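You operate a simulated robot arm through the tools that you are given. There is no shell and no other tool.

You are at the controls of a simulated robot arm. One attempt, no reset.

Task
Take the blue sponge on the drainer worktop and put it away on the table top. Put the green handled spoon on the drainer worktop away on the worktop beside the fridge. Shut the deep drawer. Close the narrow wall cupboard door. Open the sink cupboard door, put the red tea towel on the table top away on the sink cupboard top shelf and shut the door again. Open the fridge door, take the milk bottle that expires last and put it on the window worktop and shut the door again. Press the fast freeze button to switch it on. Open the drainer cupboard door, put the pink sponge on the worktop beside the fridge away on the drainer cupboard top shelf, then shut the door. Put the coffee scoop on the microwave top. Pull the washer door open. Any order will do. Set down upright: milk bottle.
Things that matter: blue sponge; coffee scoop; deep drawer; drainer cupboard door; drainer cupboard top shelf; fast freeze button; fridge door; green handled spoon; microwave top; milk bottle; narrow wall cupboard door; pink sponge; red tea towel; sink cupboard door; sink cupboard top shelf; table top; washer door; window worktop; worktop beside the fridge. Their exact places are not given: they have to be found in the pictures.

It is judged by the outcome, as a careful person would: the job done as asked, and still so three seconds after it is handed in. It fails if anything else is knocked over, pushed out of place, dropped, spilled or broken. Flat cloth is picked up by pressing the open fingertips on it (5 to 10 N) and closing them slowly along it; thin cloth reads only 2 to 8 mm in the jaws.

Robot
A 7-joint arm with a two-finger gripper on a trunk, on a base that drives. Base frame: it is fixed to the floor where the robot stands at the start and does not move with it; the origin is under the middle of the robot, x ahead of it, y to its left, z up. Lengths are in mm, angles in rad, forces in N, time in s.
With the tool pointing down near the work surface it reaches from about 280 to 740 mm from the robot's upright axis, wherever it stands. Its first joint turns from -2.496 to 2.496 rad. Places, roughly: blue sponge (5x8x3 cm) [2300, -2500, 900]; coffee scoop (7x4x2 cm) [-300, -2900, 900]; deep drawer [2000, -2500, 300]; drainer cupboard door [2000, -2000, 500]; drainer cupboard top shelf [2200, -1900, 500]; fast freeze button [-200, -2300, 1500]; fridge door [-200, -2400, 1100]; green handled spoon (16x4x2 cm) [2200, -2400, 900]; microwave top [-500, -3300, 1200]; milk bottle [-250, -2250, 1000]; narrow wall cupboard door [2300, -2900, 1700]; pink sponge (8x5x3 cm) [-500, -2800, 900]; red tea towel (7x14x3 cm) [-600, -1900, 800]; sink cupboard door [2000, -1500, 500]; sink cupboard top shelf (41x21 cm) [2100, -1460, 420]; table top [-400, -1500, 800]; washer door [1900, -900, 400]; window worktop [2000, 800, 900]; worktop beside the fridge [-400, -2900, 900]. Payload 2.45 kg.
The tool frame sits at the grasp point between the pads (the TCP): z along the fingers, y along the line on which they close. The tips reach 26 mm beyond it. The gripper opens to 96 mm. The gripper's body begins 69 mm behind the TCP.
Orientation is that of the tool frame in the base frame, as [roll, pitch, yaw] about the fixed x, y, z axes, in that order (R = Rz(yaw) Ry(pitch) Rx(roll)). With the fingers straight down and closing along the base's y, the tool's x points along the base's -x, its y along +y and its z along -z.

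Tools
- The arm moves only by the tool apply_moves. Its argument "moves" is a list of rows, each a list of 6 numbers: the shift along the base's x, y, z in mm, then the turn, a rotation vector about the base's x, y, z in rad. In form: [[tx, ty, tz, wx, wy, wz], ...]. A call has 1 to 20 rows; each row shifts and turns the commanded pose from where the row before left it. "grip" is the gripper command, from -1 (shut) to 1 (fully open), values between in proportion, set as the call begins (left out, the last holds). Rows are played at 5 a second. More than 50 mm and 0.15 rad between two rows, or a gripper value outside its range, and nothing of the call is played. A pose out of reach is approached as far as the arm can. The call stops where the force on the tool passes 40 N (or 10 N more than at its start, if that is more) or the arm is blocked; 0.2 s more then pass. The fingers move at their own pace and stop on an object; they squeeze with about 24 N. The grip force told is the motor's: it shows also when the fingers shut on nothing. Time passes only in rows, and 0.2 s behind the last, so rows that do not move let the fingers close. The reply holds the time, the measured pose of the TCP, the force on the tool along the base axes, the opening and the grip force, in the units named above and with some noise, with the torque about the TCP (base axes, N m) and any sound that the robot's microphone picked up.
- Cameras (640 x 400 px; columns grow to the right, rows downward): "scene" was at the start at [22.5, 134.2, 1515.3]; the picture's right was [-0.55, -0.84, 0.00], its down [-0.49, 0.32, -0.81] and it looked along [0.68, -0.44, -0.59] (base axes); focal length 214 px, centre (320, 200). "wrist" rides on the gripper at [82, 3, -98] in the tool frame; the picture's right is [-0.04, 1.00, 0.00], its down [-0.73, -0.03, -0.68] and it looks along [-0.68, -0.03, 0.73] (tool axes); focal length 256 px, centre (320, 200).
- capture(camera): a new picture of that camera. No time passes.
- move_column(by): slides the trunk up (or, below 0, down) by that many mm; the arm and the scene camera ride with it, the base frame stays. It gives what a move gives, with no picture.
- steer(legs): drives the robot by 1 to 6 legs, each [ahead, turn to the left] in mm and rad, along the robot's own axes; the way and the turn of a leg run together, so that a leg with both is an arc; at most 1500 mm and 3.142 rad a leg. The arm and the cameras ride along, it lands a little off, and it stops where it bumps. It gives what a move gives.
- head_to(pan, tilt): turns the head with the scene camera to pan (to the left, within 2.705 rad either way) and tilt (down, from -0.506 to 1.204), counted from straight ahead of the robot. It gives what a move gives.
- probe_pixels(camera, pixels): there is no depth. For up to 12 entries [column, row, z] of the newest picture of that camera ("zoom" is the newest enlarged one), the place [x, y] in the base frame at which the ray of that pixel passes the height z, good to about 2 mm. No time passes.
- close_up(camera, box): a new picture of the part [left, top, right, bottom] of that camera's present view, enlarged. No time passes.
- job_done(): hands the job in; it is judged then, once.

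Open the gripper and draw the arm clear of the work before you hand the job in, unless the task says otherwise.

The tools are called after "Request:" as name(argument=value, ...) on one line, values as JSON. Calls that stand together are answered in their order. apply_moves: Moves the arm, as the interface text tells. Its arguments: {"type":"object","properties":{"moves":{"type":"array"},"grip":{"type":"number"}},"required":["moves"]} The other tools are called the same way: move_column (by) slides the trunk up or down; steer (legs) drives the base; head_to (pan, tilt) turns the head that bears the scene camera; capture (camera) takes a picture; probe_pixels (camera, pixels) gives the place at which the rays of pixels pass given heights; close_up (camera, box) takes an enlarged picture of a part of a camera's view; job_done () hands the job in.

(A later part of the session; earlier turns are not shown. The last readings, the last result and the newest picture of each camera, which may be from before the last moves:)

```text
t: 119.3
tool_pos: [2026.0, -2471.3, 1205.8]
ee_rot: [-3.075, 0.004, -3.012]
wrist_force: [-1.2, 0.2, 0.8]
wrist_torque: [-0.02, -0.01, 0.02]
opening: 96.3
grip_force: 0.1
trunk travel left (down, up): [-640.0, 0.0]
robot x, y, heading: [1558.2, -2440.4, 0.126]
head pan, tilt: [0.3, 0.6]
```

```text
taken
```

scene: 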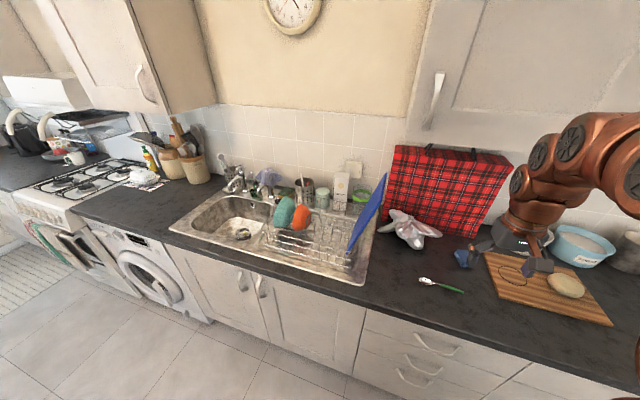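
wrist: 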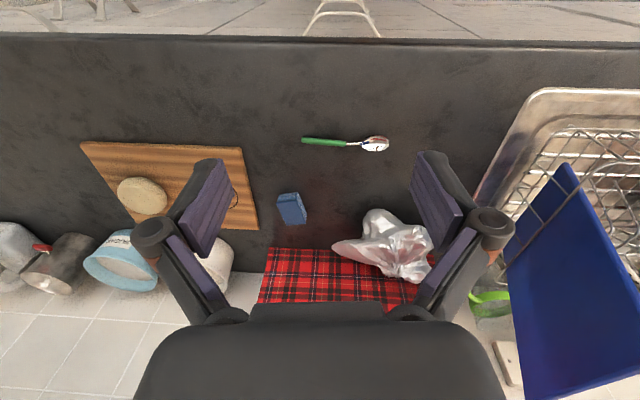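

Both cameras see the spoon; I'll probe it from each to check its position and the worktop height.

Request:
probe_pixels(camera="wrist", pixels=[[302, 140, 905], [347, 143, 905], [388, 144, 905], [302, 140, 925], [388, 144, 925], [291, 209, 925]])

Request:
probe_pixels(camera="scene", pixels=[[464, 292, 905], [438, 285, 905], [420, 280, 905], [464, 292, 925], [420, 280, 925]])

```text
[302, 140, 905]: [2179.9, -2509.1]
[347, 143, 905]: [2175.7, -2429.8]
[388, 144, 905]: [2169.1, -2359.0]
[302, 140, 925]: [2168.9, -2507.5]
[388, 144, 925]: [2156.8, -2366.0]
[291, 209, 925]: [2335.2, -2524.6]
```

```text
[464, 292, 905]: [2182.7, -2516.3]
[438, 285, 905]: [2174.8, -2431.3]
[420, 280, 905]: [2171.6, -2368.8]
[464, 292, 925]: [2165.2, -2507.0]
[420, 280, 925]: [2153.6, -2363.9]
```

Both agree: spoon from (2181,-2510) to (2170,-2360), lying on z≈900. I'll turn the gripper 90° over the handle near its inner end at (2176,-2442).

Request:
apply_moves(moves=[[0, 0, 0, 0.066, 0.0086, 0], [13.6, 2.8, 0, 0, 0, 0.1376], [13.6, 2.8, 0, 0, 0, 0.1376], [13.6, 2.8, 0, 0, 0, 0.1376], [13.6, 2.8, 0, 0, 0, 0.1376], [13.6, 2.8, 0, 0, 0, 0.1376], [13.6, 2.8, 0, 0, 0, 0.1376], [13.6, 2.8, 0, 0, 0, 0.1376], [13.6, 2.8, 0, 0, 0, 0.1376], [13.6, 2.8, 0, 0, 0, 0.1376], [13.6, 2.8, 0, 0, 0, 0.1376], [13.6, 2.8, 0, 0, 0, 0.1376]], grip=0.2)

Request:
capture(camera="wrist")

```text
t: 121.9
tool_pos: [2175.1, -2440.9, 1205.3]
ee_rot: [-3.141, 0.004, -1.498]
wrist_force: [-0.5, -0.1, 0.0]
wrist_torque: [-0.02, -0.03, -0.02]
opening: 57.5
grip_force: 0.1
trunk travel left (down, up): [-640.0, 0.0]
robot x, y, heading: [1555.3, -2439.8, 0.123]
head pan, tilt: [0.3, 0.6]
```

```text
taken
```

wrist: 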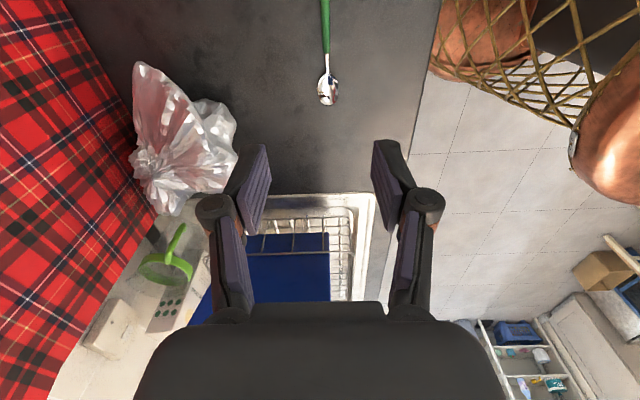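

The spoon lines up with the jaw centre (column ~325). I'll lower to just above the worktop.

Request:
apply_moves(moves=[[0, 0, -49, 0, 0, 0], [0, 0, -49, 0, 0, 0], [0, 0, -49, 0, 0, 0], [0, 0, -49, 0, 0, 0], [0, 0, -40, 0, 0, 0]], grip=0.0)

Request:
capture(camera="wrist")

```text
t: 123.1
tool_pos: [2177.6, -2443.2, 971.4]
ee_rot: [3.14, 0.004, -1.501]
wrist_force: [0.2, 0.2, 1.0]
wrist_torque: [-0.05, 0.01, 0.02]
opening: 47.9
grip_force: 0.1
trunk travel left (down, up): [-640.0, 0.0]
robot x, y, heading: [1554.5, -2438.3, 0.128]
head pan, tilt: [0.3, 0.6]
```

```text
taken
```

wrist: 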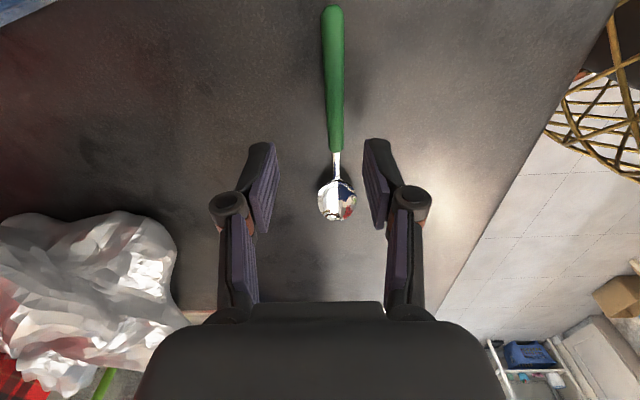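

The handle is ~5 mm towards -x of centre; I'll shift that and descend carefully to about z=931.

Request:
apply_moves(moves=[[-5, 0, -15, 0, 0, 0], [0, 0, -12, 0, 0, 0], [0, 0, -6, 0, 0, 0], [0, 0, -4, 0, 0, 0], [0, 0, -3, 0, 0, 0]])

Request:
capture(camera="wrist")

```text
t: 124.3
tool_pos: [2171.1, -2439.7, 933.7]
ee_rot: [-3.137, 0.004, -1.499]
wrist_force: [-2.2, 1.3, 26.7]
wrist_torque: [-0.05, 0.37, -0.08]
opening: 51.2
grip_force: 9.0
trunk travel left (down, up): [-640.0, 0.0]
robot x, y, heading: [1554.6, -2437.2, 0.125]
head pan, tilt: [0.3, 0.6]
```

```text
taken
```

wrist: 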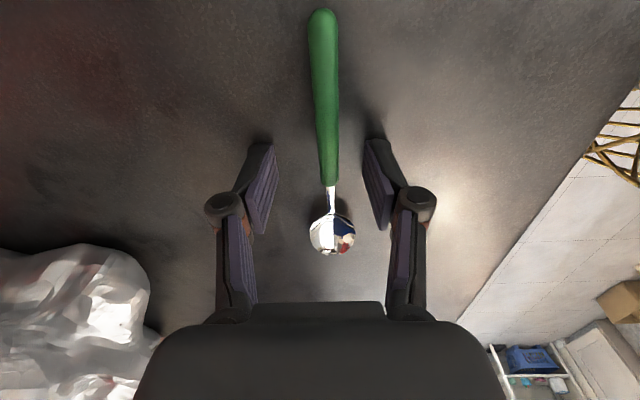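

The fingertips are touching the worktop (27 N), so its top is at z≈907. I'll rise 3 mm and close on the handle.

Request:
apply_moves(moves=[[0, 0, 3, 0, 0, 0], [0, 0, 0, 0, 0, 0], [0, 0, 0, 0, 0, 0], [0, 0, 0, 0, 0, 0], [0, 0, 0, 0, 0, 0]], grip=-1)

Request:
apply_moves(moves=[[0, 0, 30, 0, 0, 0], [0, 0, 40, 0, 0, 0], [0, 0, 40, 0, 0, 0]])

Request:
capture(camera="wrist")

```text
t: 125.5
tool_pos: [2170.4, -2442.0, 935.3]
ee_rot: [-3.139, 0.002, -1.497]
wrist_force: [-9.1, -1.2, 33.7]
wrist_torque: [-0.22, 0.27, -0.04]
opening: 9.0
grip_force: 24.4
trunk travel left (down, up): [-640.0, 0.0]
robot x, y, heading: [1558.7, -2437.9, 0.125]
head pan, tilt: [0.3, 0.6]
```

```text
t: 126.3
tool_pos: [2173.6, -2442.5, 1043.6]
ee_rot: [3.139, 0.004, -1.5]
wrist_force: [0.0, -0.2, -1.0]
wrist_torque: [0.0, 0.02, 0.0]
opening: 9.5
grip_force: 24.5
trunk travel left (down, up): [-640.0, 0.0]
robot x, y, heading: [1557.0, -2438.3, 0.12]
head pan, tilt: [0.3, 0.6]
```

```text
taken
```

wrist: 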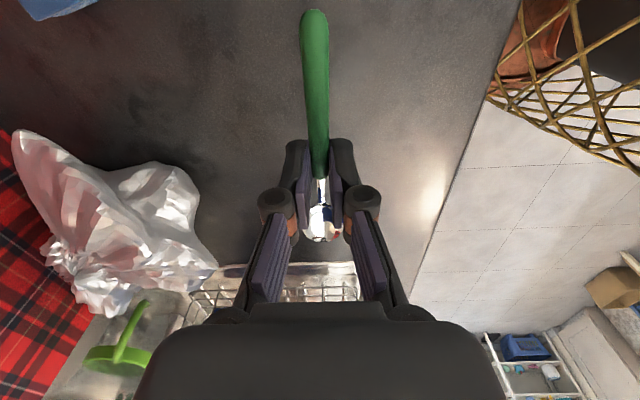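

The spoon is held (9.5 mm). I'll lift, retract the arm and drive back to look at the worktop beside the fridge.

Request:
apply_moves(moves=[[0, 0, 45, 0, 0, 0], [0, 0, 45, 0, 0, 0], [-20, 0, 45, 0, 0, 0], [-40, 0, 20, 0, 0, 0], [-45, 0, 0, 0, 0, 0], [-45, 0, 0, 0, 0, 0]])

Request:
steer(legs=[[-700, 0], [0, 2.0]])

Request:
head_to(pan=1.0, tilt=0.5)

Request:
capture(camera="scene")

```text
t: 127.7
tool_pos: [2018.3, -2438.9, 1197.5]
ee_rot: [3.137, 0.004, -1.5]
wrist_force: [0.5, 0.6, -0.4]
wrist_torque: [-0.02, 0.04, -0.02]
opening: 9.3
grip_force: 23.4
trunk travel left (down, up): [-640.0, 0.0]
robot x, y, heading: [1554.7, -2441.6, 0.122]
head pan, tilt: [0.3, 0.6]
```

```text
t: 136.2
tool_pos: [700.7, -2095.6, 1198.0]
ee_rot: [3.142, 0.003, 0.433]
wrist_force: [-0.4, -0.5, -0.3]
wrist_torque: [0.01, 0.01, 0.04]
opening: 8.9
grip_force: 24.1
trunk travel left (down, up): [-640.0, 0.0]
robot x, y, heading: [872.4, -2530.0, 2.05]
head pan, tilt: [0.3, 0.6]
```

```text
t: 137.2
tool_pos: [699.6, -2095.5, 1197.8]
ee_rot: [-3.141, 0.003, 0.432]
wrist_force: [1.0, -1.2, -1.1]
wrist_torque: [-0.02, 0.0, 0.02]
opening: 9.0
grip_force: 23.8
trunk travel left (down, up): [-640.0, 0.0]
robot x, y, heading: [865.8, -2530.1, 2.062]
head pan, tilt: [1.0, 0.499]
```

```text
taken
```

scene: 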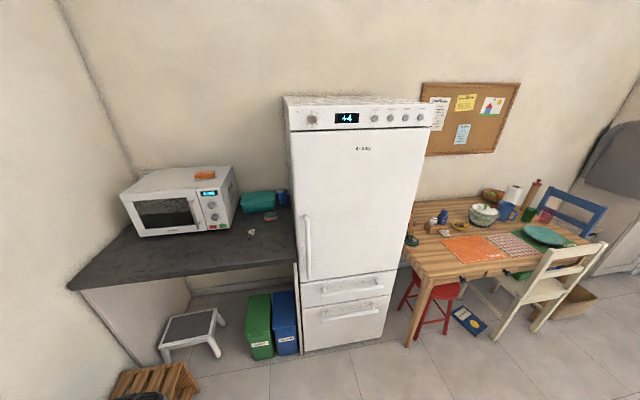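

A clear view of the fridge side. I'll take close-ups of the worktop, the fridge control panel, and the table.

Request:
close_up(camera="scene", box=[60, 150, 310, 300])

Request:
probe_pixels(camera="zoom", pixels=[[500, 210, 910], [545, 190, 910], [30, 350, 907], [600, 310, 907], [600, 330, 870], [200, 215, 912], [395, 205, 912], [350, 65, 1200], [380, 70, 1180], [180, 130, 1180], [480, 130, 907]])

Request:
close_up(camera="scene", box=[280, 90, 440, 190])

Request:
close_up(camera="scene", box=[390, 170, 590, 295])

```text
2.56 times, centred on (185, 225) of scene
```

zoom: 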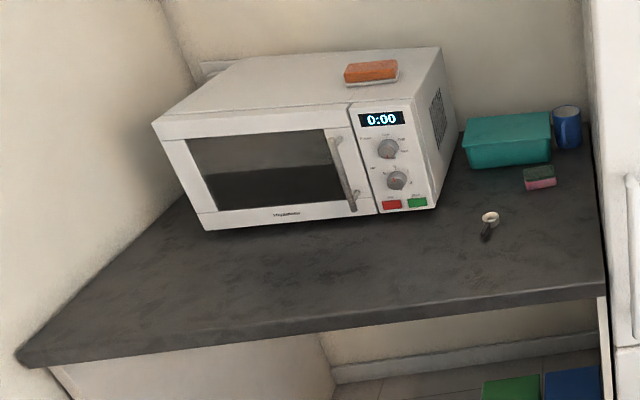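

```text
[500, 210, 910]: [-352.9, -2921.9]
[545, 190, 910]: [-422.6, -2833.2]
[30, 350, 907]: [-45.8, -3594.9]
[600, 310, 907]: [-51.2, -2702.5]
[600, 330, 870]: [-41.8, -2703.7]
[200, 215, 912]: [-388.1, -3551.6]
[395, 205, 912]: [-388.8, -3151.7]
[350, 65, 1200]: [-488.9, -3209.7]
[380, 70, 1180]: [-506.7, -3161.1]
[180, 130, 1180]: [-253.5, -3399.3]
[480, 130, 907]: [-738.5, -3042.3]
```

```text
4.00 times, centred on (360, 140) of scene
```

zoom: 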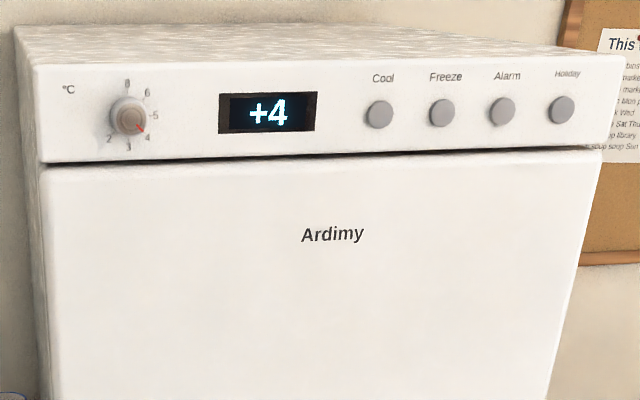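

```text
3.20 times, centred on (490, 232) of scene
```

zoom: 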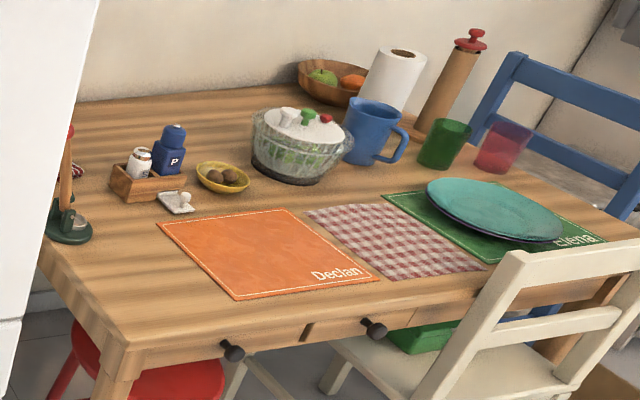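

The button labels read Cool, Freeze, Alarm, Holiday; scoop is at (-353,-2922) and pink sponge at (-422,-2833). I'll probe floor obstacles (shoe rack, bins) and other positions before driving in.

Request:
capture(camera="scene")

Request:
probe_pixels(camera="scene", pixels=[[196, 368, 250], [112, 392, 250], [160, 360, 200], [252, 360, 0], [302, 352, 0], [385, 340, 0], [228, 322, 200], [305, 280, 600], [293, 130, 1500], [430, 128, 1500], [412, 340, 0], [388, 248, 780]])

Request:
head_to(pan=1.5, tilt=0.75)

Request:
capture(camera="scene")

```text
taken
```

scene: 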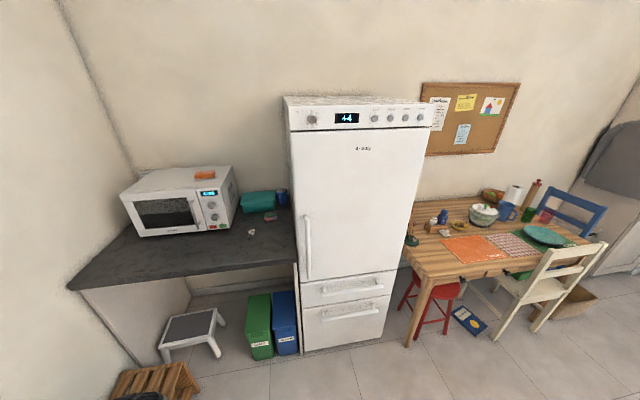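

```text
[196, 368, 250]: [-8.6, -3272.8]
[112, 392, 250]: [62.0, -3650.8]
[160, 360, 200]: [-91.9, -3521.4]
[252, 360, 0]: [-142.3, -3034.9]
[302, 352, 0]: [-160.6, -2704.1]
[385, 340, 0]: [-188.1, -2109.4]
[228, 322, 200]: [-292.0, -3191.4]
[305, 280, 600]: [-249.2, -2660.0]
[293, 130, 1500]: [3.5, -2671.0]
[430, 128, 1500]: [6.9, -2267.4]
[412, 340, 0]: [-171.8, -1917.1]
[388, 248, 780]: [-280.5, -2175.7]
```

```text
t: 138.2
tool_pos: [702.0, -2096.0, 1197.2]
ee_rot: [3.141, 0.003, 0.432]
wrist_force: [0.2, -0.3, -0.2]
wrist_torque: [-0.01, -0.04, 0.01]
opening: 9.3
grip_force: 23.9
trunk travel left (down, up): [-640.0, 0.0]
robot x, y, heading: [865.8, -2530.9, 2.055]
head pan, tilt: [1.499, 0.75]
```

```text
taken
```

scene: 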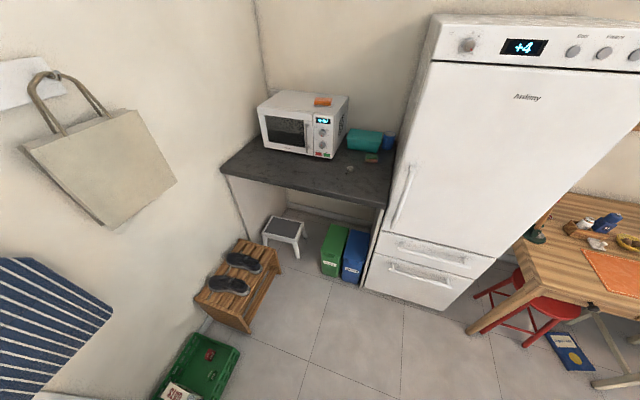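

I'll probe this better-tilted view for the fridge front, worktop edge, shoe rack and crate footprints.

Request:
probe_pixels(camera="scene", pixels=[[365, 288, 0], [445, 310, 0], [386, 208, 900], [222, 170, 900], [320, 272, 0], [362, 280, 0], [281, 270, 100], [248, 333, 0], [239, 350, 0], [395, 232, 700], [430, 72, 1480], [352, 168, 905]])

Request:
close_up(camera="scene", box=[210, 80, 420, 300])

```text
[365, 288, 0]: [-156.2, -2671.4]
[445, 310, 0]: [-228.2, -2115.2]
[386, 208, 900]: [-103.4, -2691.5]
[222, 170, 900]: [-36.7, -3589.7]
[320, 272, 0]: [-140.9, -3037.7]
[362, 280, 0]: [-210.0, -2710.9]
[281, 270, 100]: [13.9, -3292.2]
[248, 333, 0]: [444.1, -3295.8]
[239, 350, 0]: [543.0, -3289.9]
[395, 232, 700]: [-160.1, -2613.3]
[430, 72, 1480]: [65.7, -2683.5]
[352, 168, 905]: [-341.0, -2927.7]
```

```text
1.82 times, centred on (315, 190) of scene
```

zoom: 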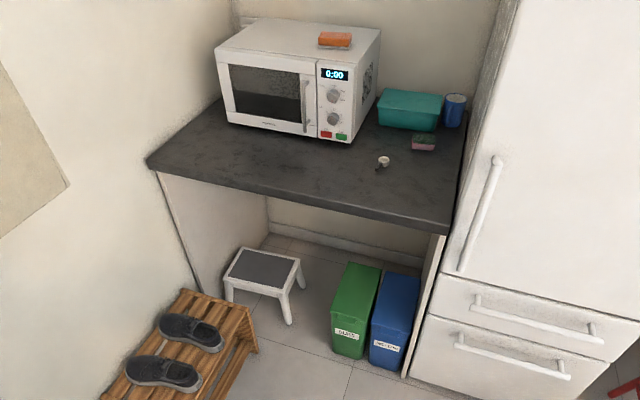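

The fridge-side line is tilted about the same 0.08 rad, with the worktop edge from (-103,-2691) to (-37,-3590); the shoe rack is at y<-3290. I'll drive to about (430,-2880) facing the worktop.

Request:
steer(legs=[[0, 1.763], [555, 0], [0, -0.596]])

Request:
head_to(pan=0.3, tilt=0.6)

Request:
capture(camera="scene")

Request:
capture(camera="wrist")

```text
t: 147.3
tool_pos: [-55.0, -2877.1, 1197.3]
ee_rot: [-3.14, 0.003, 1.602]
wrist_force: [-0.5, -0.2, 0.0]
wrist_torque: [0.01, -0.05, 0.0]
opening: 8.8
grip_force: 24.1
trunk travel left (down, up): [-640.0, 0.0]
robot x, y, heading: [406.5, -2891.0, -3.059]
head pan, tilt: [1.499, 0.75]
```

```text
t: 148.7
tool_pos: [-56.6, -2877.0, 1197.1]
ee_rot: [3.139, 0.004, 1.602]
wrist_force: [0.6, -0.5, 0.3]
wrist_torque: [-0.05, -0.01, 0.01]
opening: 9.0
grip_force: 23.8
trunk travel left (down, up): [-640.0, 0.0]
robot x, y, heading: [407.8, -2889.1, -3.055]
head pan, tilt: [0.3, 0.6]
```

```text
taken
```

scene: 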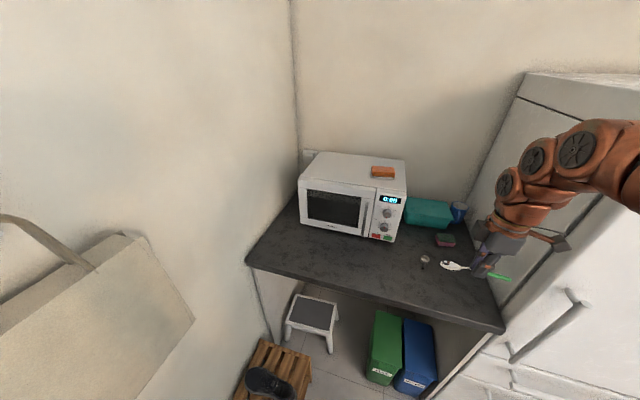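

```text
taken
```

wrist: 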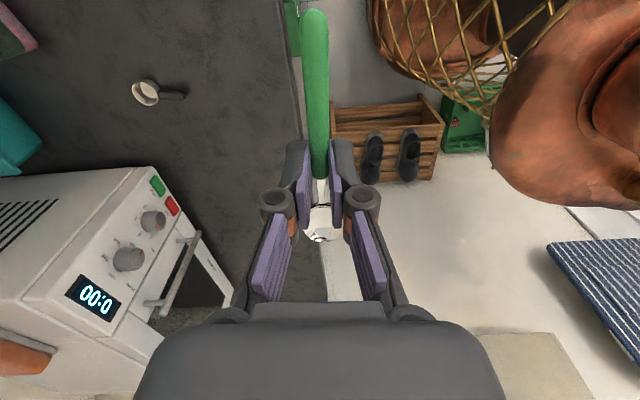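

The spoon's handle points to +y. I'll move over a clear spot at about (-200,-3060) on the worktop and lower.

Request:
apply_moves(moves=[[-29, -37, 0, 0, 0, 0], [-29, -37, 0, 0, 0, 0], [-29, -37, 0, 0, 0, 0], [-29, -37, 0, 0, 0, 0], [-28, -35, 0, 0, 0, 0], [0, 0, -49, 0, 0, 0], [0, 0, -49, 0, 0, 0], [0, 0, -49, 0, 0, 0], [0, 0, -45, 0, 0, 0], [0, 0, -35, 0, 0, 0]])

Request:
capture(camera="wrist")

Request:
capture(camera="scene")

```text
t: 150.9
tool_pos: [-201.3, -3064.3, 970.6]
ee_rot: [3.141, 0.004, 1.601]
wrist_force: [0.2, 0.2, -0.2]
wrist_torque: [0.01, 0.0, -0.02]
opening: 9.2
grip_force: 23.7
trunk travel left (down, up): [-640.0, 0.0]
robot x, y, heading: [408.8, -2893.2, -3.06]
head pan, tilt: [0.3, 0.6]
```

```text
taken
```

wrist: 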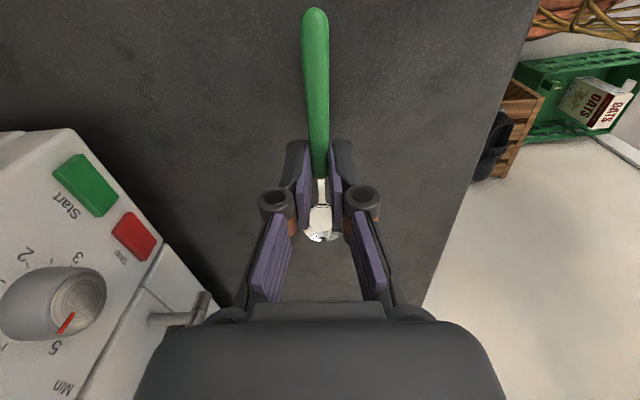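

```text
taken
```

scene: 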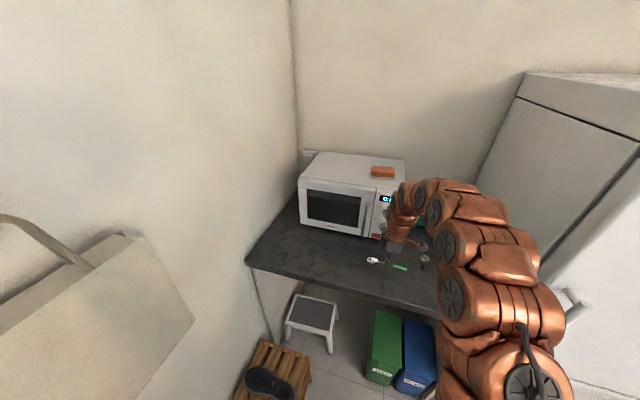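

Clear dark worktop is below the spoon. I'll descend slowly until it touches.

Request:
apply_moves(moves=[[0, 0, -15, 0, 0, 0], [0, 0, -10, 0, 0, 0], [0, 0, -4, 0, 0, 0], [0, 0, -3, 0, 0, 0], [0, 0, -2, 0, 0, 0]])

```text
t: 152.1
tool_pos: [-201.1, -3060.9, 937.9]
ee_rot: [-3.139, 0.004, 1.603]
wrist_force: [-1.3, 2.9, 22.9]
wrist_torque: [0.1, 0.01, 0.04]
opening: 9.3
grip_force: 23.8
trunk travel left (down, up): [-640.0, 0.0]
robot x, y, heading: [408.8, -2894.9, -3.057]
head pan, tilt: [0.3, 0.6]
```

Contact at TCP z≈938 (23 N). I'll rise 1 mm, open and lift away.

Request:
apply_moves(moves=[[0, 0, 1, 0, 0, 0], [0, 0, 0, 0, 0, 0], [0, 0, 0, 0, 0, 0], [0, 0, 0, 0, 0, 0]], grip=0.2)

Request:
apply_moves(moves=[[0, 0, 20, 0, 0, 0], [0, 0, 40, 0, 0, 0], [0, 0, 45, 0, 0, 0], [0, 0, 45, 0, 0, 0]])

Request:
capture(camera="wrist")

```text
t: 153.1
tool_pos: [-200.7, -3060.4, 936.7]
ee_rot: [3.139, 0.003, 1.601]
wrist_force: [0.2, 0.6, 0.0]
wrist_torque: [-0.01, -0.02, 0.0]
opening: 57.5
grip_force: 0.1
trunk travel left (down, up): [-640.0, 0.0]
robot x, y, heading: [407.7, -2892.4, -3.058]
head pan, tilt: [0.3, 0.6]
```

```text
t: 154.1
tool_pos: [-197.6, -3060.8, 1089.8]
ee_rot: [3.141, 0.003, 1.602]
wrist_force: [-0.7, -0.2, -0.3]
wrist_torque: [-0.04, -0.02, 0.0]
opening: 57.5
grip_force: 0.1
trunk travel left (down, up): [-640.0, 0.0]
robot x, y, heading: [406.1, -2892.7, -3.056]
head pan, tilt: [0.3, 0.6]
```

```text
taken
```

wrist: 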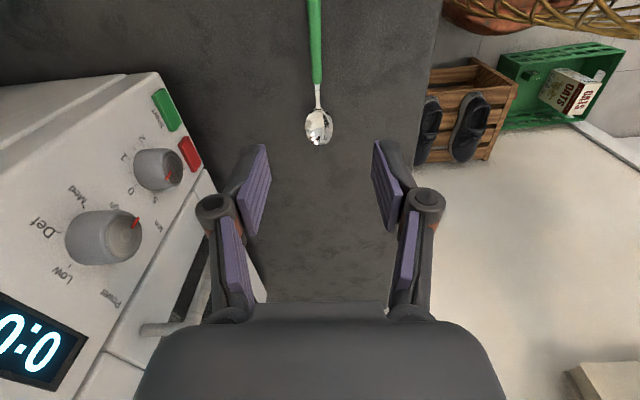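

The spoon rests on the worktop. Now I rotate the gripper to neutral yaw and move above the coffee scoop near (-345,-2928).

Request:
apply_moves(moves=[[-5, 25, 10, 0, 0, -0.138], [-6, 25, 0, 0, 0, -0.138], [-12, 20, 0, 0, 0, -0.138], [-12, 15, 0, 0, 0, -0.138], [-15, 15, 0, 0, 0, -0.138], [-15, 10, 0, 0, 0, -0.138], [-15, 10, 0, 0, 0, -0.138], [-15, 5, 0, 0, 0, -0.138], [-15, 5, 0, 0, 0, -0.138], [-15, 0, 0, 0, 0, -0.138], [-15, 0, 0, 0, 0, -0.138]], grip=1)

Request:
capture(camera="wrist")

Request:
capture(camera="scene")

```text
t: 156.5
tool_pos: [-339.5, -2929.6, 1097.5]
ee_rot: [3.14, 0.003, 0.081]
wrist_force: [-0.1, 0.0, -0.3]
wrist_torque: [-0.01, 0.01, 0.0]
opening: 96.1
grip_force: 0.0
trunk travel left (down, up): [-640.0, 0.0]
robot x, y, heading: [405.5, -2894.8, -3.058]
head pan, tilt: [0.3, 0.6]
```

```text
taken
```

wrist: 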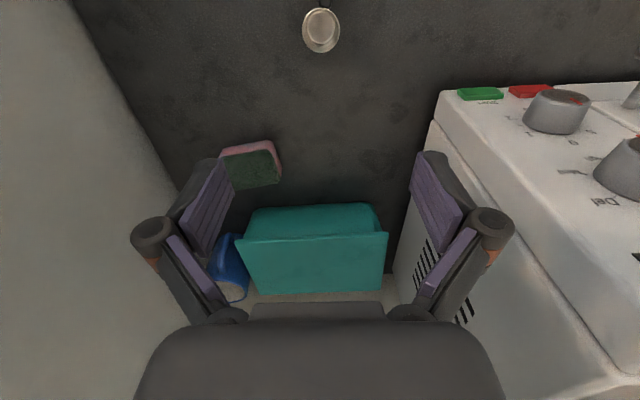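

```text
taken
```

scene: 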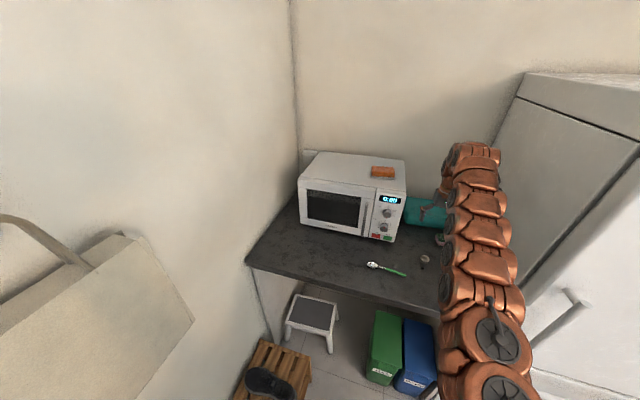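

The scoop bowl is at wrist (321,30), its handle pointing towards the front edge. I'll probe it along with the sponge and microwave.

Request:
probe_pixels(camera="wrist", pixels=[[321, 30, 907], [321, 30, 925], [304, 30, 925], [339, 30, 925], [321, 8, 920], [255, 168, 935], [440, 92, 1180], [575, 88, 1180]])

Request:
probe_pixels(camera="scene", pixels=[[424, 257, 925], [422, 266, 915], [384, 240, 907], [300, 225, 907], [380, 240, 907], [404, 189, 1180], [404, 189, 1200], [313, 152, 1180], [300, 187, 1180]])

```text
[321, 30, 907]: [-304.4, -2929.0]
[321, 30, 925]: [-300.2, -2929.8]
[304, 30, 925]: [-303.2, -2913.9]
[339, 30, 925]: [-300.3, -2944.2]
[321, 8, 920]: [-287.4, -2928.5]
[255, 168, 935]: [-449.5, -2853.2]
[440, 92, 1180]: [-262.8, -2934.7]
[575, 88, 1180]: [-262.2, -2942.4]
```

```text
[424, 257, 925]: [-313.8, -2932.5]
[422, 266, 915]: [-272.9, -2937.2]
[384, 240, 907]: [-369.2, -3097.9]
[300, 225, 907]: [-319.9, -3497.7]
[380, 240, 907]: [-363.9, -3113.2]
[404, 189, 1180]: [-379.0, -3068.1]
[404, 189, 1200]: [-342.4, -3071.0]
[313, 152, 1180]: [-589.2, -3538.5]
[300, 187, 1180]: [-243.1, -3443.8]
```

The scoop bowl centre is about (-304,-2929). I'll position above it and descend with the jaws partly open.

Request:
apply_moves(moves=[[17, 0, 0, 0, 0, 0], [17, 0, 0, 0, 0, 0], [0, 0, -40, 0, 0, 0], [0, 0, -45, 0, 0, 0]], grip=0.5)

Request:
capture(camera="wrist")

```text
t: 157.5
tool_pos: [-304.2, -2930.5, 1010.0]
ee_rot: [3.141, 0.003, 0.083]
wrist_force: [0.2, -0.4, 0.1]
wrist_torque: [-0.03, 0.05, 0.01]
opening: 71.8
grip_force: 0.1
trunk travel left (down, up): [-640.0, 0.0]
robot x, y, heading: [405.9, -2894.8, -3.059]
head pan, tilt: [0.3, 0.6]
```

```text
taken
```

wrist: 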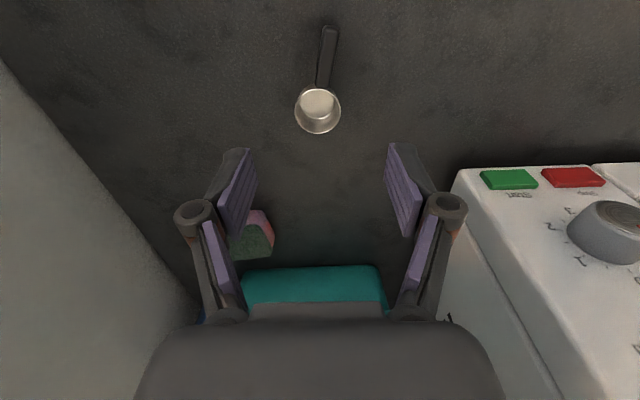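

The bowl sits right under the jaws (317,110). I'll descend to z≈937 and close.

Request:
apply_moves(moves=[[0, 0, -35, 0, 0, 0], [0, 0, -25, 0, 0, 0], [0, 0, -8, 0, 0, 0], [0, 0, -4, 0, 0, 0]])

Request:
apply_moves(moves=[[0, 0, 0, 0, 0, 0], [0, 0, 0, 0, 0, 0], [0, 0, 0, 0, 0, 0], [0, 0, 0, 0, 0, 0], [0, 0, 0, 0, 0, 0]], grip=-1)

Request:
capture(camera="wrist")

```text
t: 158.5
tool_pos: [-303.5, -2930.0, 940.4]
ee_rot: [3.14, 0.004, 0.084]
wrist_force: [0.5, 0.7, -0.2]
wrist_torque: [-0.02, 0.0, 0.03]
opening: 71.8
grip_force: 0.2
trunk travel left (down, up): [-640.0, 0.0]
robot x, y, heading: [407.5, -2891.4, -3.06]
head pan, tilt: [0.3, 0.6]
```

```text
t: 159.7
tool_pos: [-304.0, -2930.6, 939.3]
ee_rot: [3.141, 0.005, 0.083]
wrist_force: [-0.4, 0.3, 1.3]
wrist_torque: [-0.01, 0.0, 0.0]
opening: 31.1
grip_force: 24.5
trunk travel left (down, up): [-640.0, 0.0]
robot x, y, heading: [406.1, -2891.4, -3.061]
head pan, tilt: [0.3, 0.6]
```

```text
taken
```

wrist: 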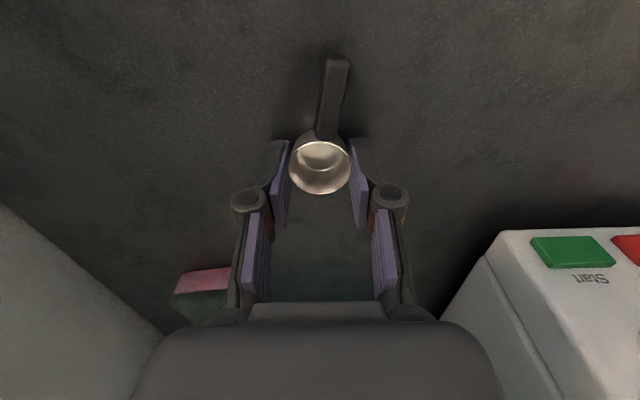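

The scoop bowl is gripped (31 mm). I'll lift well above the microwave and look at the clearance around the base.

Request:
apply_moves(moves=[[0, 0, 30, 0, 0, 0], [0, 0, 45, 0, 0, 0], [0, 0, 45, 0, 0, 0], [0, 0, 45, 0, 0, 0], [0, 0, 45, 0, 0, 0], [0, 0, 45, 0, 0, 0], [0, 0, 45, 0, 0, 0], [0, 0, 30, 0, 0, 0]])

Request:
head_to(pan=0.4, tilt=1.2)

Request:
capture(camera="scene")

Request:
head_to(pan=0.35, tilt=0.5)

Request:
close_up(camera="scene", box=[240, 100, 480, 250])

Request:
capture(camera="wrist")

```text
t: 161.5
tool_pos: [-279.6, -2931.0, 1195.2]
ee_rot: [-3.142, 0.0, 0.085]
wrist_force: [-0.1, 0.6, -0.7]
wrist_torque: [0.01, 0.02, -0.01]
opening: 31.0
grip_force: 23.9
out of reach, approached as far as the arm can: row 6, 7, 8
trunk travel left (down, up): [-640.0, 0.0]
robot x, y, heading: [406.3, -2889.3, -3.059]
head pan, tilt: [0.3, 0.6]
```

```text
t: 162.5
tool_pos: [-281.6, -2932.6, 1196.2]
ee_rot: [3.14, 0.003, 0.085]
wrist_force: [-0.5, -0.9, 0.2]
wrist_torque: [-0.02, -0.01, 0.05]
opening: 31.1
grip_force: 24.1
trunk travel left (down, up): [-640.0, 0.0]
robot x, y, heading: [400.9, -2893.3, -3.059]
head pan, tilt: [0.4, 1.201]
```

```text
taken
```

scene: 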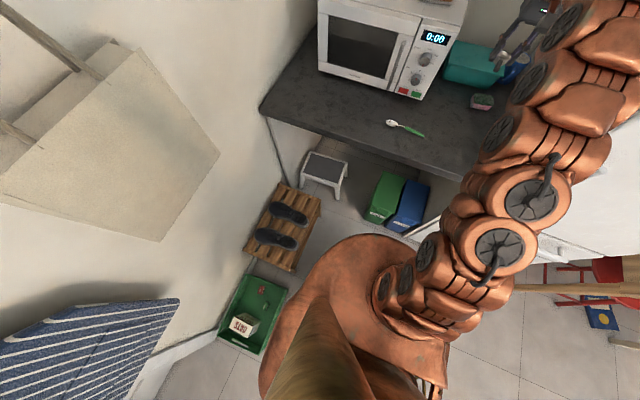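

```text
t: 163.6
tool_pos: [-282.0, -2931.8, 1195.4]
ee_rot: [-3.141, 0.004, 0.085]
wrist_force: [0.9, 0.1, -0.1]
wrist_torque: [-0.01, 0.03, 0.01]
opening: 31.0
grip_force: 24.2
trunk travel left (down, up): [-640.0, 0.0]
robot x, y, heading: [405.7, -2894.0, -3.055]
head pan, tilt: [0.351, 0.499]
```

```text
2.67 times, centred on (360, 175) of scene
```

zoom: 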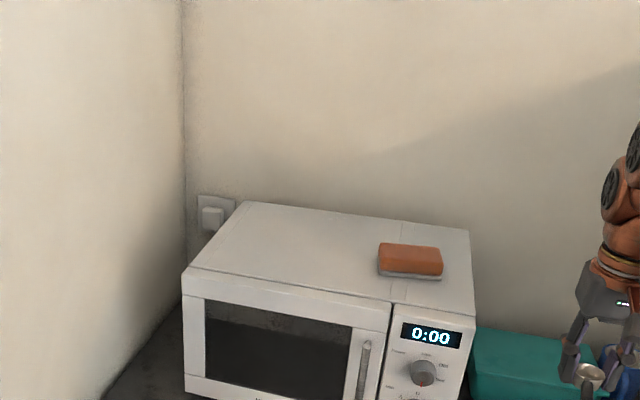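

```text
taken
```

wrist: 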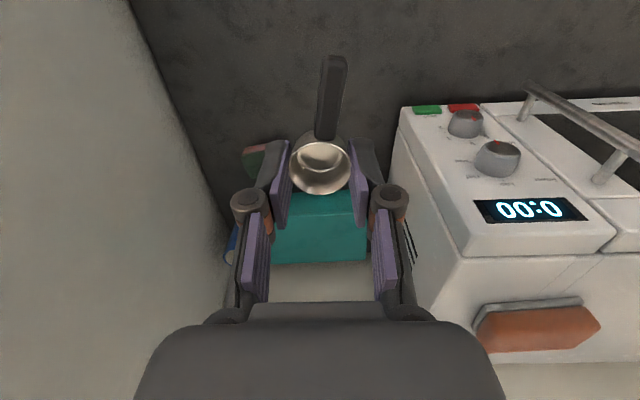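

The wrist view shows the microwave's top front-right corner at about (465,257); in the zoom it is at (474,316). I'll probe both at several heights to find the top's height.

Request:
probe_pixels(camera="zoom", pixels=[[474, 317, 1150], [474, 317, 1180], [474, 317, 1210], [187, 268, 1150], [187, 268, 1180], [470, 230, 1180], [238, 203, 1180], [410, 262, 1200], [385, 300, 1180]])

Request:
probe_pixels(camera="wrist", pixels=[[465, 257, 1100], [465, 257, 1150], [465, 257, 1180], [612, 243, 1150], [612, 243, 1180], [400, 110, 1000]])

```text
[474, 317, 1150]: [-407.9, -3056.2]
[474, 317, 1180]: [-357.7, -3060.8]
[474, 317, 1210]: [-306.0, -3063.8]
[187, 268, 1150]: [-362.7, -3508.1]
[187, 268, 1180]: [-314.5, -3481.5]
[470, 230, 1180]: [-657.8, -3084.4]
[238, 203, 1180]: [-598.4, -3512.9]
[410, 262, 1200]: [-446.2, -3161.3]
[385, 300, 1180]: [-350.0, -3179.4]
```

```text
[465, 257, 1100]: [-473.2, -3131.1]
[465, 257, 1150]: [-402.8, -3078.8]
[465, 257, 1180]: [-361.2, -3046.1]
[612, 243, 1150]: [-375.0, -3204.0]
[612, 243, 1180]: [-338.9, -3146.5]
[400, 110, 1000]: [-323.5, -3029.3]
```

The microwave top is at z≈1168 with its front-right corner at (-378,-3059), so I need to stand closer. I'll look down again to measure the base outline.

Request:
head_to(pan=0.4, tilt=1.2)

Request:
capture(camera="scene")

Request:
probe_pixels(camera="scene", pixels=[[372, 235, 0], [372, 235, 300], [372, 235, 500], [300, 285, 0], [300, 285, 300], [300, 285, 500], [262, 345, 0], [262, 345, 300], [262, 345, 500], [368, 218, 0], [400, 232, 0], [292, 262, 0]])

```text
t: 164.7
tool_pos: [-281.2, -2931.7, 1195.3]
ee_rot: [3.141, 0.003, 0.084]
wrist_force: [-0.6, -0.3, 0.1]
wrist_torque: [0.01, -0.01, -0.02]
opening: 31.0
grip_force: 24.3
trunk travel left (down, up): [-640.0, 0.0]
robot x, y, heading: [407.7, -2890.3, -3.055]
head pan, tilt: [0.4, 1.201]
```

```text
taken
```

scene: 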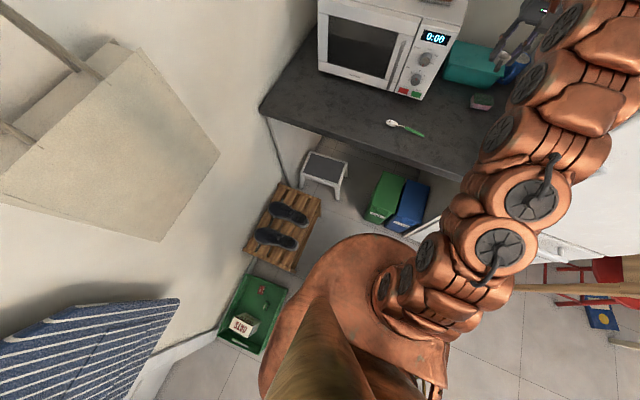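

```text
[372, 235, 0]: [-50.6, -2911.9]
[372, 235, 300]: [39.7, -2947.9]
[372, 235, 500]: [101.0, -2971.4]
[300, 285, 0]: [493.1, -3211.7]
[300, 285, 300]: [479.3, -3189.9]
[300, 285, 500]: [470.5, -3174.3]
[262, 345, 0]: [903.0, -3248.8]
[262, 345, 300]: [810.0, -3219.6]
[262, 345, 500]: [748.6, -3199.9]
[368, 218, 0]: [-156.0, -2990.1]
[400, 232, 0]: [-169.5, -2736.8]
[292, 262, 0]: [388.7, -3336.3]
```

The base radius is about 300 mm; it can stand at about (200,-3000) without touching the bins (x<-140) or shoe rack. I'll retract the arm up and back, turn left and drive in.

Request:
apply_moves(moves=[[46, 4, 0, 0, 0, 0], [46, 4, 16, 0, 0, 0], [46, 4, 16, 0, 0, 0], [46, 4, 16, 0, 0, 0], [46, 4, 16, 0, 0, 0]])

Request:
steer(legs=[[0, 0.4], [230, 0]])

Request:
head_to(pan=0.1, tilt=0.6)

Request:
capture(camera="scene")

Request:
capture(camera="wrist")

```text
t: 165.9
tool_pos: [-49.5, -2906.1, 1259.9]
ee_rot: [3.14, 0.004, 0.085]
wrist_force: [-0.1, 0.2, -1.8]
wrist_torque: [0.0, -0.04, -0.04]
opening: 30.8
grip_force: 24.0
trunk travel left (down, up): [-640.0, 0.0]
robot x, y, heading: [406.3, -2893.9, -3.06]
head pan, tilt: [0.4, 1.201]
```

```text
t: 168.8
tool_pos: [-217.3, -3190.6, 1261.7]
ee_rot: [3.141, 0.004, 0.479]
wrist_force: [0.7, 0.2, 0.2]
wrist_torque: [-0.01, 0.01, -0.03]
opening: 30.9
grip_force: 23.4
trunk travel left (down, up): [-640.0, 0.0]
robot x, y, heading: [199.5, -3001.2, -2.659]
head pan, tilt: [0.4, 1.201]
```

```text
t: 169.8
tool_pos: [-217.5, -3190.0, 1260.3]
ee_rot: [3.141, 0.003, 0.478]
wrist_force: [0.4, 0.1, -1.1]
wrist_torque: [0.0, 0.03, -0.05]
opening: 31.0
grip_force: 23.7
trunk travel left (down, up): [-640.0, 0.0]
robot x, y, heading: [198.2, -3003.9, -2.659]
head pan, tilt: [0.099, 0.6]
```

```text
taken
```

scene: 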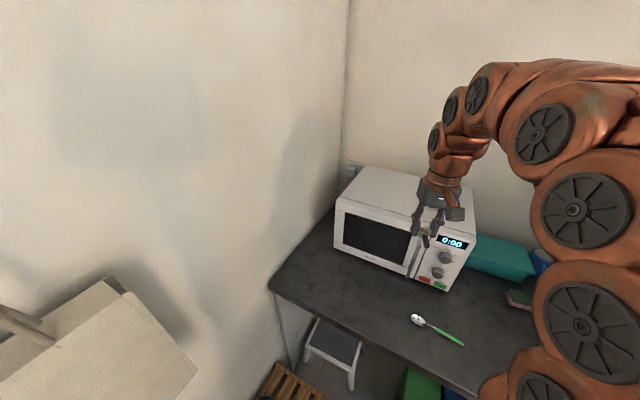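

```text
taken
```

wrist: 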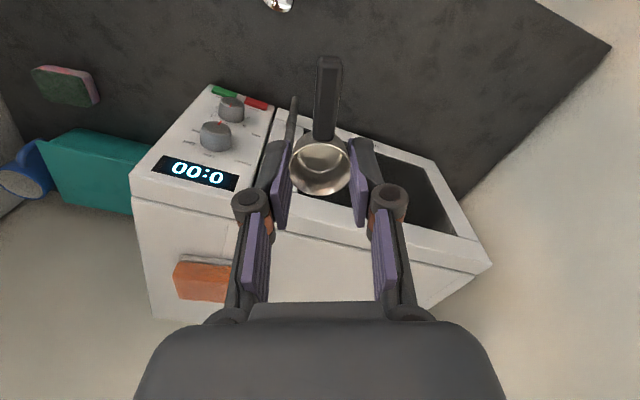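

I'll probe the microwave top corners again from this close wrist view.

Request:
probe_pixels(camera="wrist", pixels=[[490, 267, 1168], [132, 196, 1168], [152, 318, 1168], [175, 265, 1190], [232, 300, 1190], [330, 245, 1168], [340, 290, 1168]])

```text
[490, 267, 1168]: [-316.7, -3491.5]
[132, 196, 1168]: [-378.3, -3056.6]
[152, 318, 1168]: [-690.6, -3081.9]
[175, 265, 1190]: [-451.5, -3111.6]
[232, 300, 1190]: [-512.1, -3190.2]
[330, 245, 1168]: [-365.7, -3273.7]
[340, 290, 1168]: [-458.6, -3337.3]
```

Top front edge runs (-378,-3057) to (-317,-3491), orange sponge at x≈-450…-512, y≈-3112…-3190. I'll move the scoop over a free spot at about (-425,-3262).

Request:
apply_moves(moves=[[-41.6, -14.4, -7, 0, 0, 0], [-41.6, -14.4, -7, 0, 0, 0], [-41.6, -14.4, -7, 0, 0, 0], [-41.6, -14.4, -7, 0, 0, 0], [-41.6, -14.4, -7, 0, 0, 0]])

Request:
capture(camera="wrist")

Request:
capture(camera="scene")

```text
t: 171.0
tool_pos: [-414.7, -3258.1, 1225.9]
ee_rot: [3.14, 0.006, 0.481]
wrist_force: [0.1, 0.3, 0.3]
wrist_torque: [-0.03, 0.08, 0.02]
opening: 30.6
grip_force: 24.2
out of reach, approached as far as the arm can: row 5
trunk travel left (down, up): [-640.0, 0.0]
robot x, y, heading: [197.6, -2999.7, -2.657]
head pan, tilt: [0.099, 0.6]
```

```text
taken
```

wrist: 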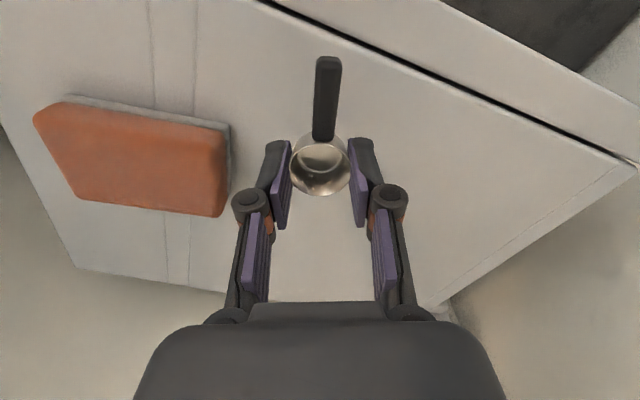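

```text
taken
```

scene: 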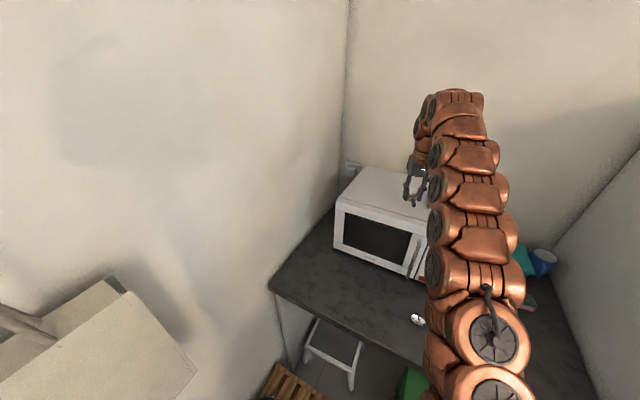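

The scoop hangs over the free top surface. I'll lower gently until contact.

Request:
apply_moves(moves=[[0, 0, -8, 0, 0, 0], [0, 0, -8, 0, 0, 0], [0, 0, -4, 0, 0, 0], [0, 0, -3, 0, 0, 0], [0, 0, -3, 0, 0, 0]])

```text
t: 172.2
tool_pos: [-413.1, -3257.2, 1200.3]
ee_rot: [3.141, 0.003, 0.48]
wrist_force: [0.4, 0.6, -0.2]
wrist_torque: [0.01, 0.03, -0.01]
opening: 30.9
grip_force: 24.3
trunk travel left (down, up): [-640.0, 0.0]
robot x, y, heading: [200.4, -3002.0, -2.662]
head pan, tilt: [0.099, 0.6]
```

No contact yet; continue down in small steps.

Request:
apply_moves(moves=[[0, 0, -3, 0, 0, 0], [0, 0, -2, 0, 0, 0], [0, 0, -2, 0, 0, 0]])

```text
t: 173.0
tool_pos: [-413.0, -3258.2, 1197.3]
ee_rot: [3.14, 0.008, 0.48]
wrist_force: [-2.5, -0.1, 24.2]
wrist_torque: [0.11, -0.09, -0.04]
opening: 30.3
grip_force: 24.1
trunk travel left (down, up): [-640.0, 0.0]
robot x, y, heading: [201.1, -3000.7, -2.662]
head pan, tilt: [0.099, 0.6]
```

The scoop touches the microwave top (24 N). I'll ease up 2 mm, release and lift.

Request:
apply_moves(moves=[[0, 0, 2, 0, 0, 0], [0, 0, 0, 0, 0, 0], [0, 0, 0, 0, 0, 0], [0, 0, 0, 0, 0, 0]], grip=0.1)

Request:
apply_moves(moves=[[0, 0, 15, 0, 0, 0], [15, 5, 25, 0, 0, 0], [40, 15, 15, 0, 0, 0], [45, 18, 10, 0, 0, 0], [45, 18, 0, 0, 0, 0]])

Request:
capture(camera="wrist")

Request:
capture(camera="scene")

```text
t: 174.0
tool_pos: [-412.0, -3259.7, 1195.5]
ee_rot: [3.141, 0.004, 0.48]
wrist_force: [0.1, -0.2, 1.4]
wrist_torque: [0.0, 0.0, 0.01]
opening: 53.0
grip_force: 0.1
trunk travel left (down, up): [-640.0, 0.0]
robot x, y, heading: [199.6, -3000.0, -2.665]
head pan, tilt: [0.099, 0.6]
```

```text
t: 175.2
tool_pos: [-267.7, -3204.5, 1261.7]
ee_rot: [3.141, 0.001, 0.481]
wrist_force: [-0.1, -0.6, 0.0]
wrist_torque: [0.03, -0.04, -0.02]
opening: 52.8
grip_force: 0.0
trunk travel left (down, up): [-640.0, 0.0]
robot x, y, heading: [198.6, -3003.0, -2.66]
head pan, tilt: [0.099, 0.6]
```

```text
taken
```

wrist: 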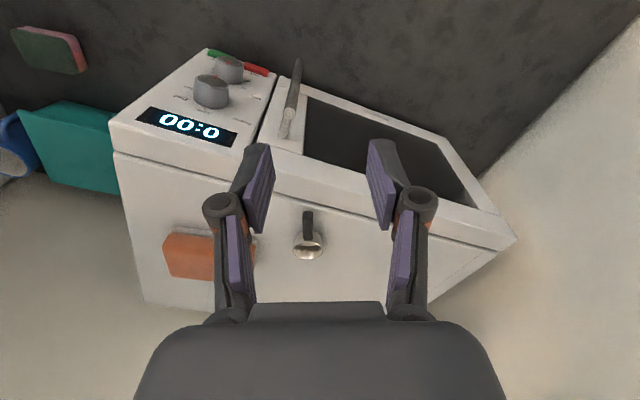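

```text
taken
```

scene: 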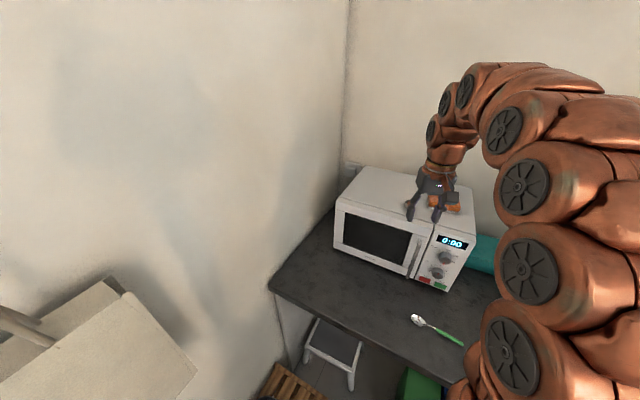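

The scoop sits upright on the microwave. Next the fridge: I'll reverse away and drive to about (600,-2380) facing the fridge.

Request:
steer(legs=[[-230, 0], [0, 0.723], [-550, 0], [0, -1.123]])

Request:
head_to(pan=0.35, tilt=0.3)

Request:
capture(camera="scene")

Request:
capture(camera="wrist")

```text
t: 184.5
tool_pos: [85.3, -2383.0, 1262.8]
ee_rot: [3.139, 0.003, 0.093]
wrist_force: [1.2, 0.9, -0.2]
wrist_torque: [0.0, -0.02, -0.02]
opening: 52.7
grip_force: 0.0
trunk travel left (down, up): [-640.0, 0.0]
robot x, y, heading: [591.2, -2372.4, -3.05]
head pan, tilt: [0.099, 0.6]
```

```text
t: 185.3
tool_pos: [84.9, -2383.8, 1263.1]
ee_rot: [3.141, 0.004, 0.092]
wrist_force: [-0.1, 0.0, -0.5]
wrist_torque: [0.0, 0.02, -0.01]
opening: 52.9
grip_force: 0.0
trunk travel left (down, up): [-640.0, 0.0]
robot x, y, heading: [589.9, -2369.0, -3.049]
head pan, tilt: [0.351, 0.3]
```

```text
taken
```

scene: 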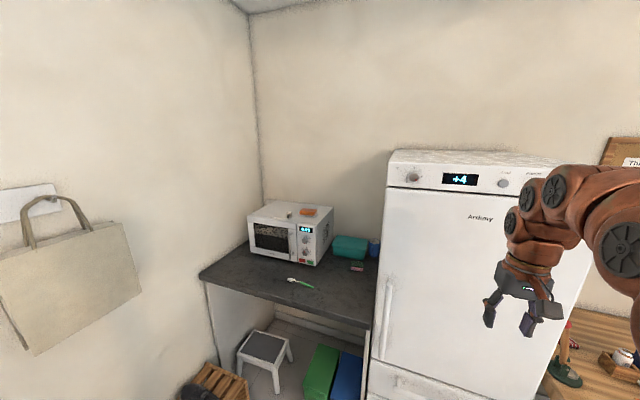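

```text
taken
```

wrist: 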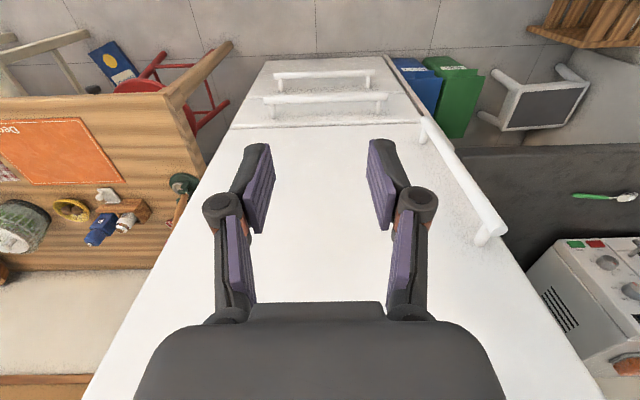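

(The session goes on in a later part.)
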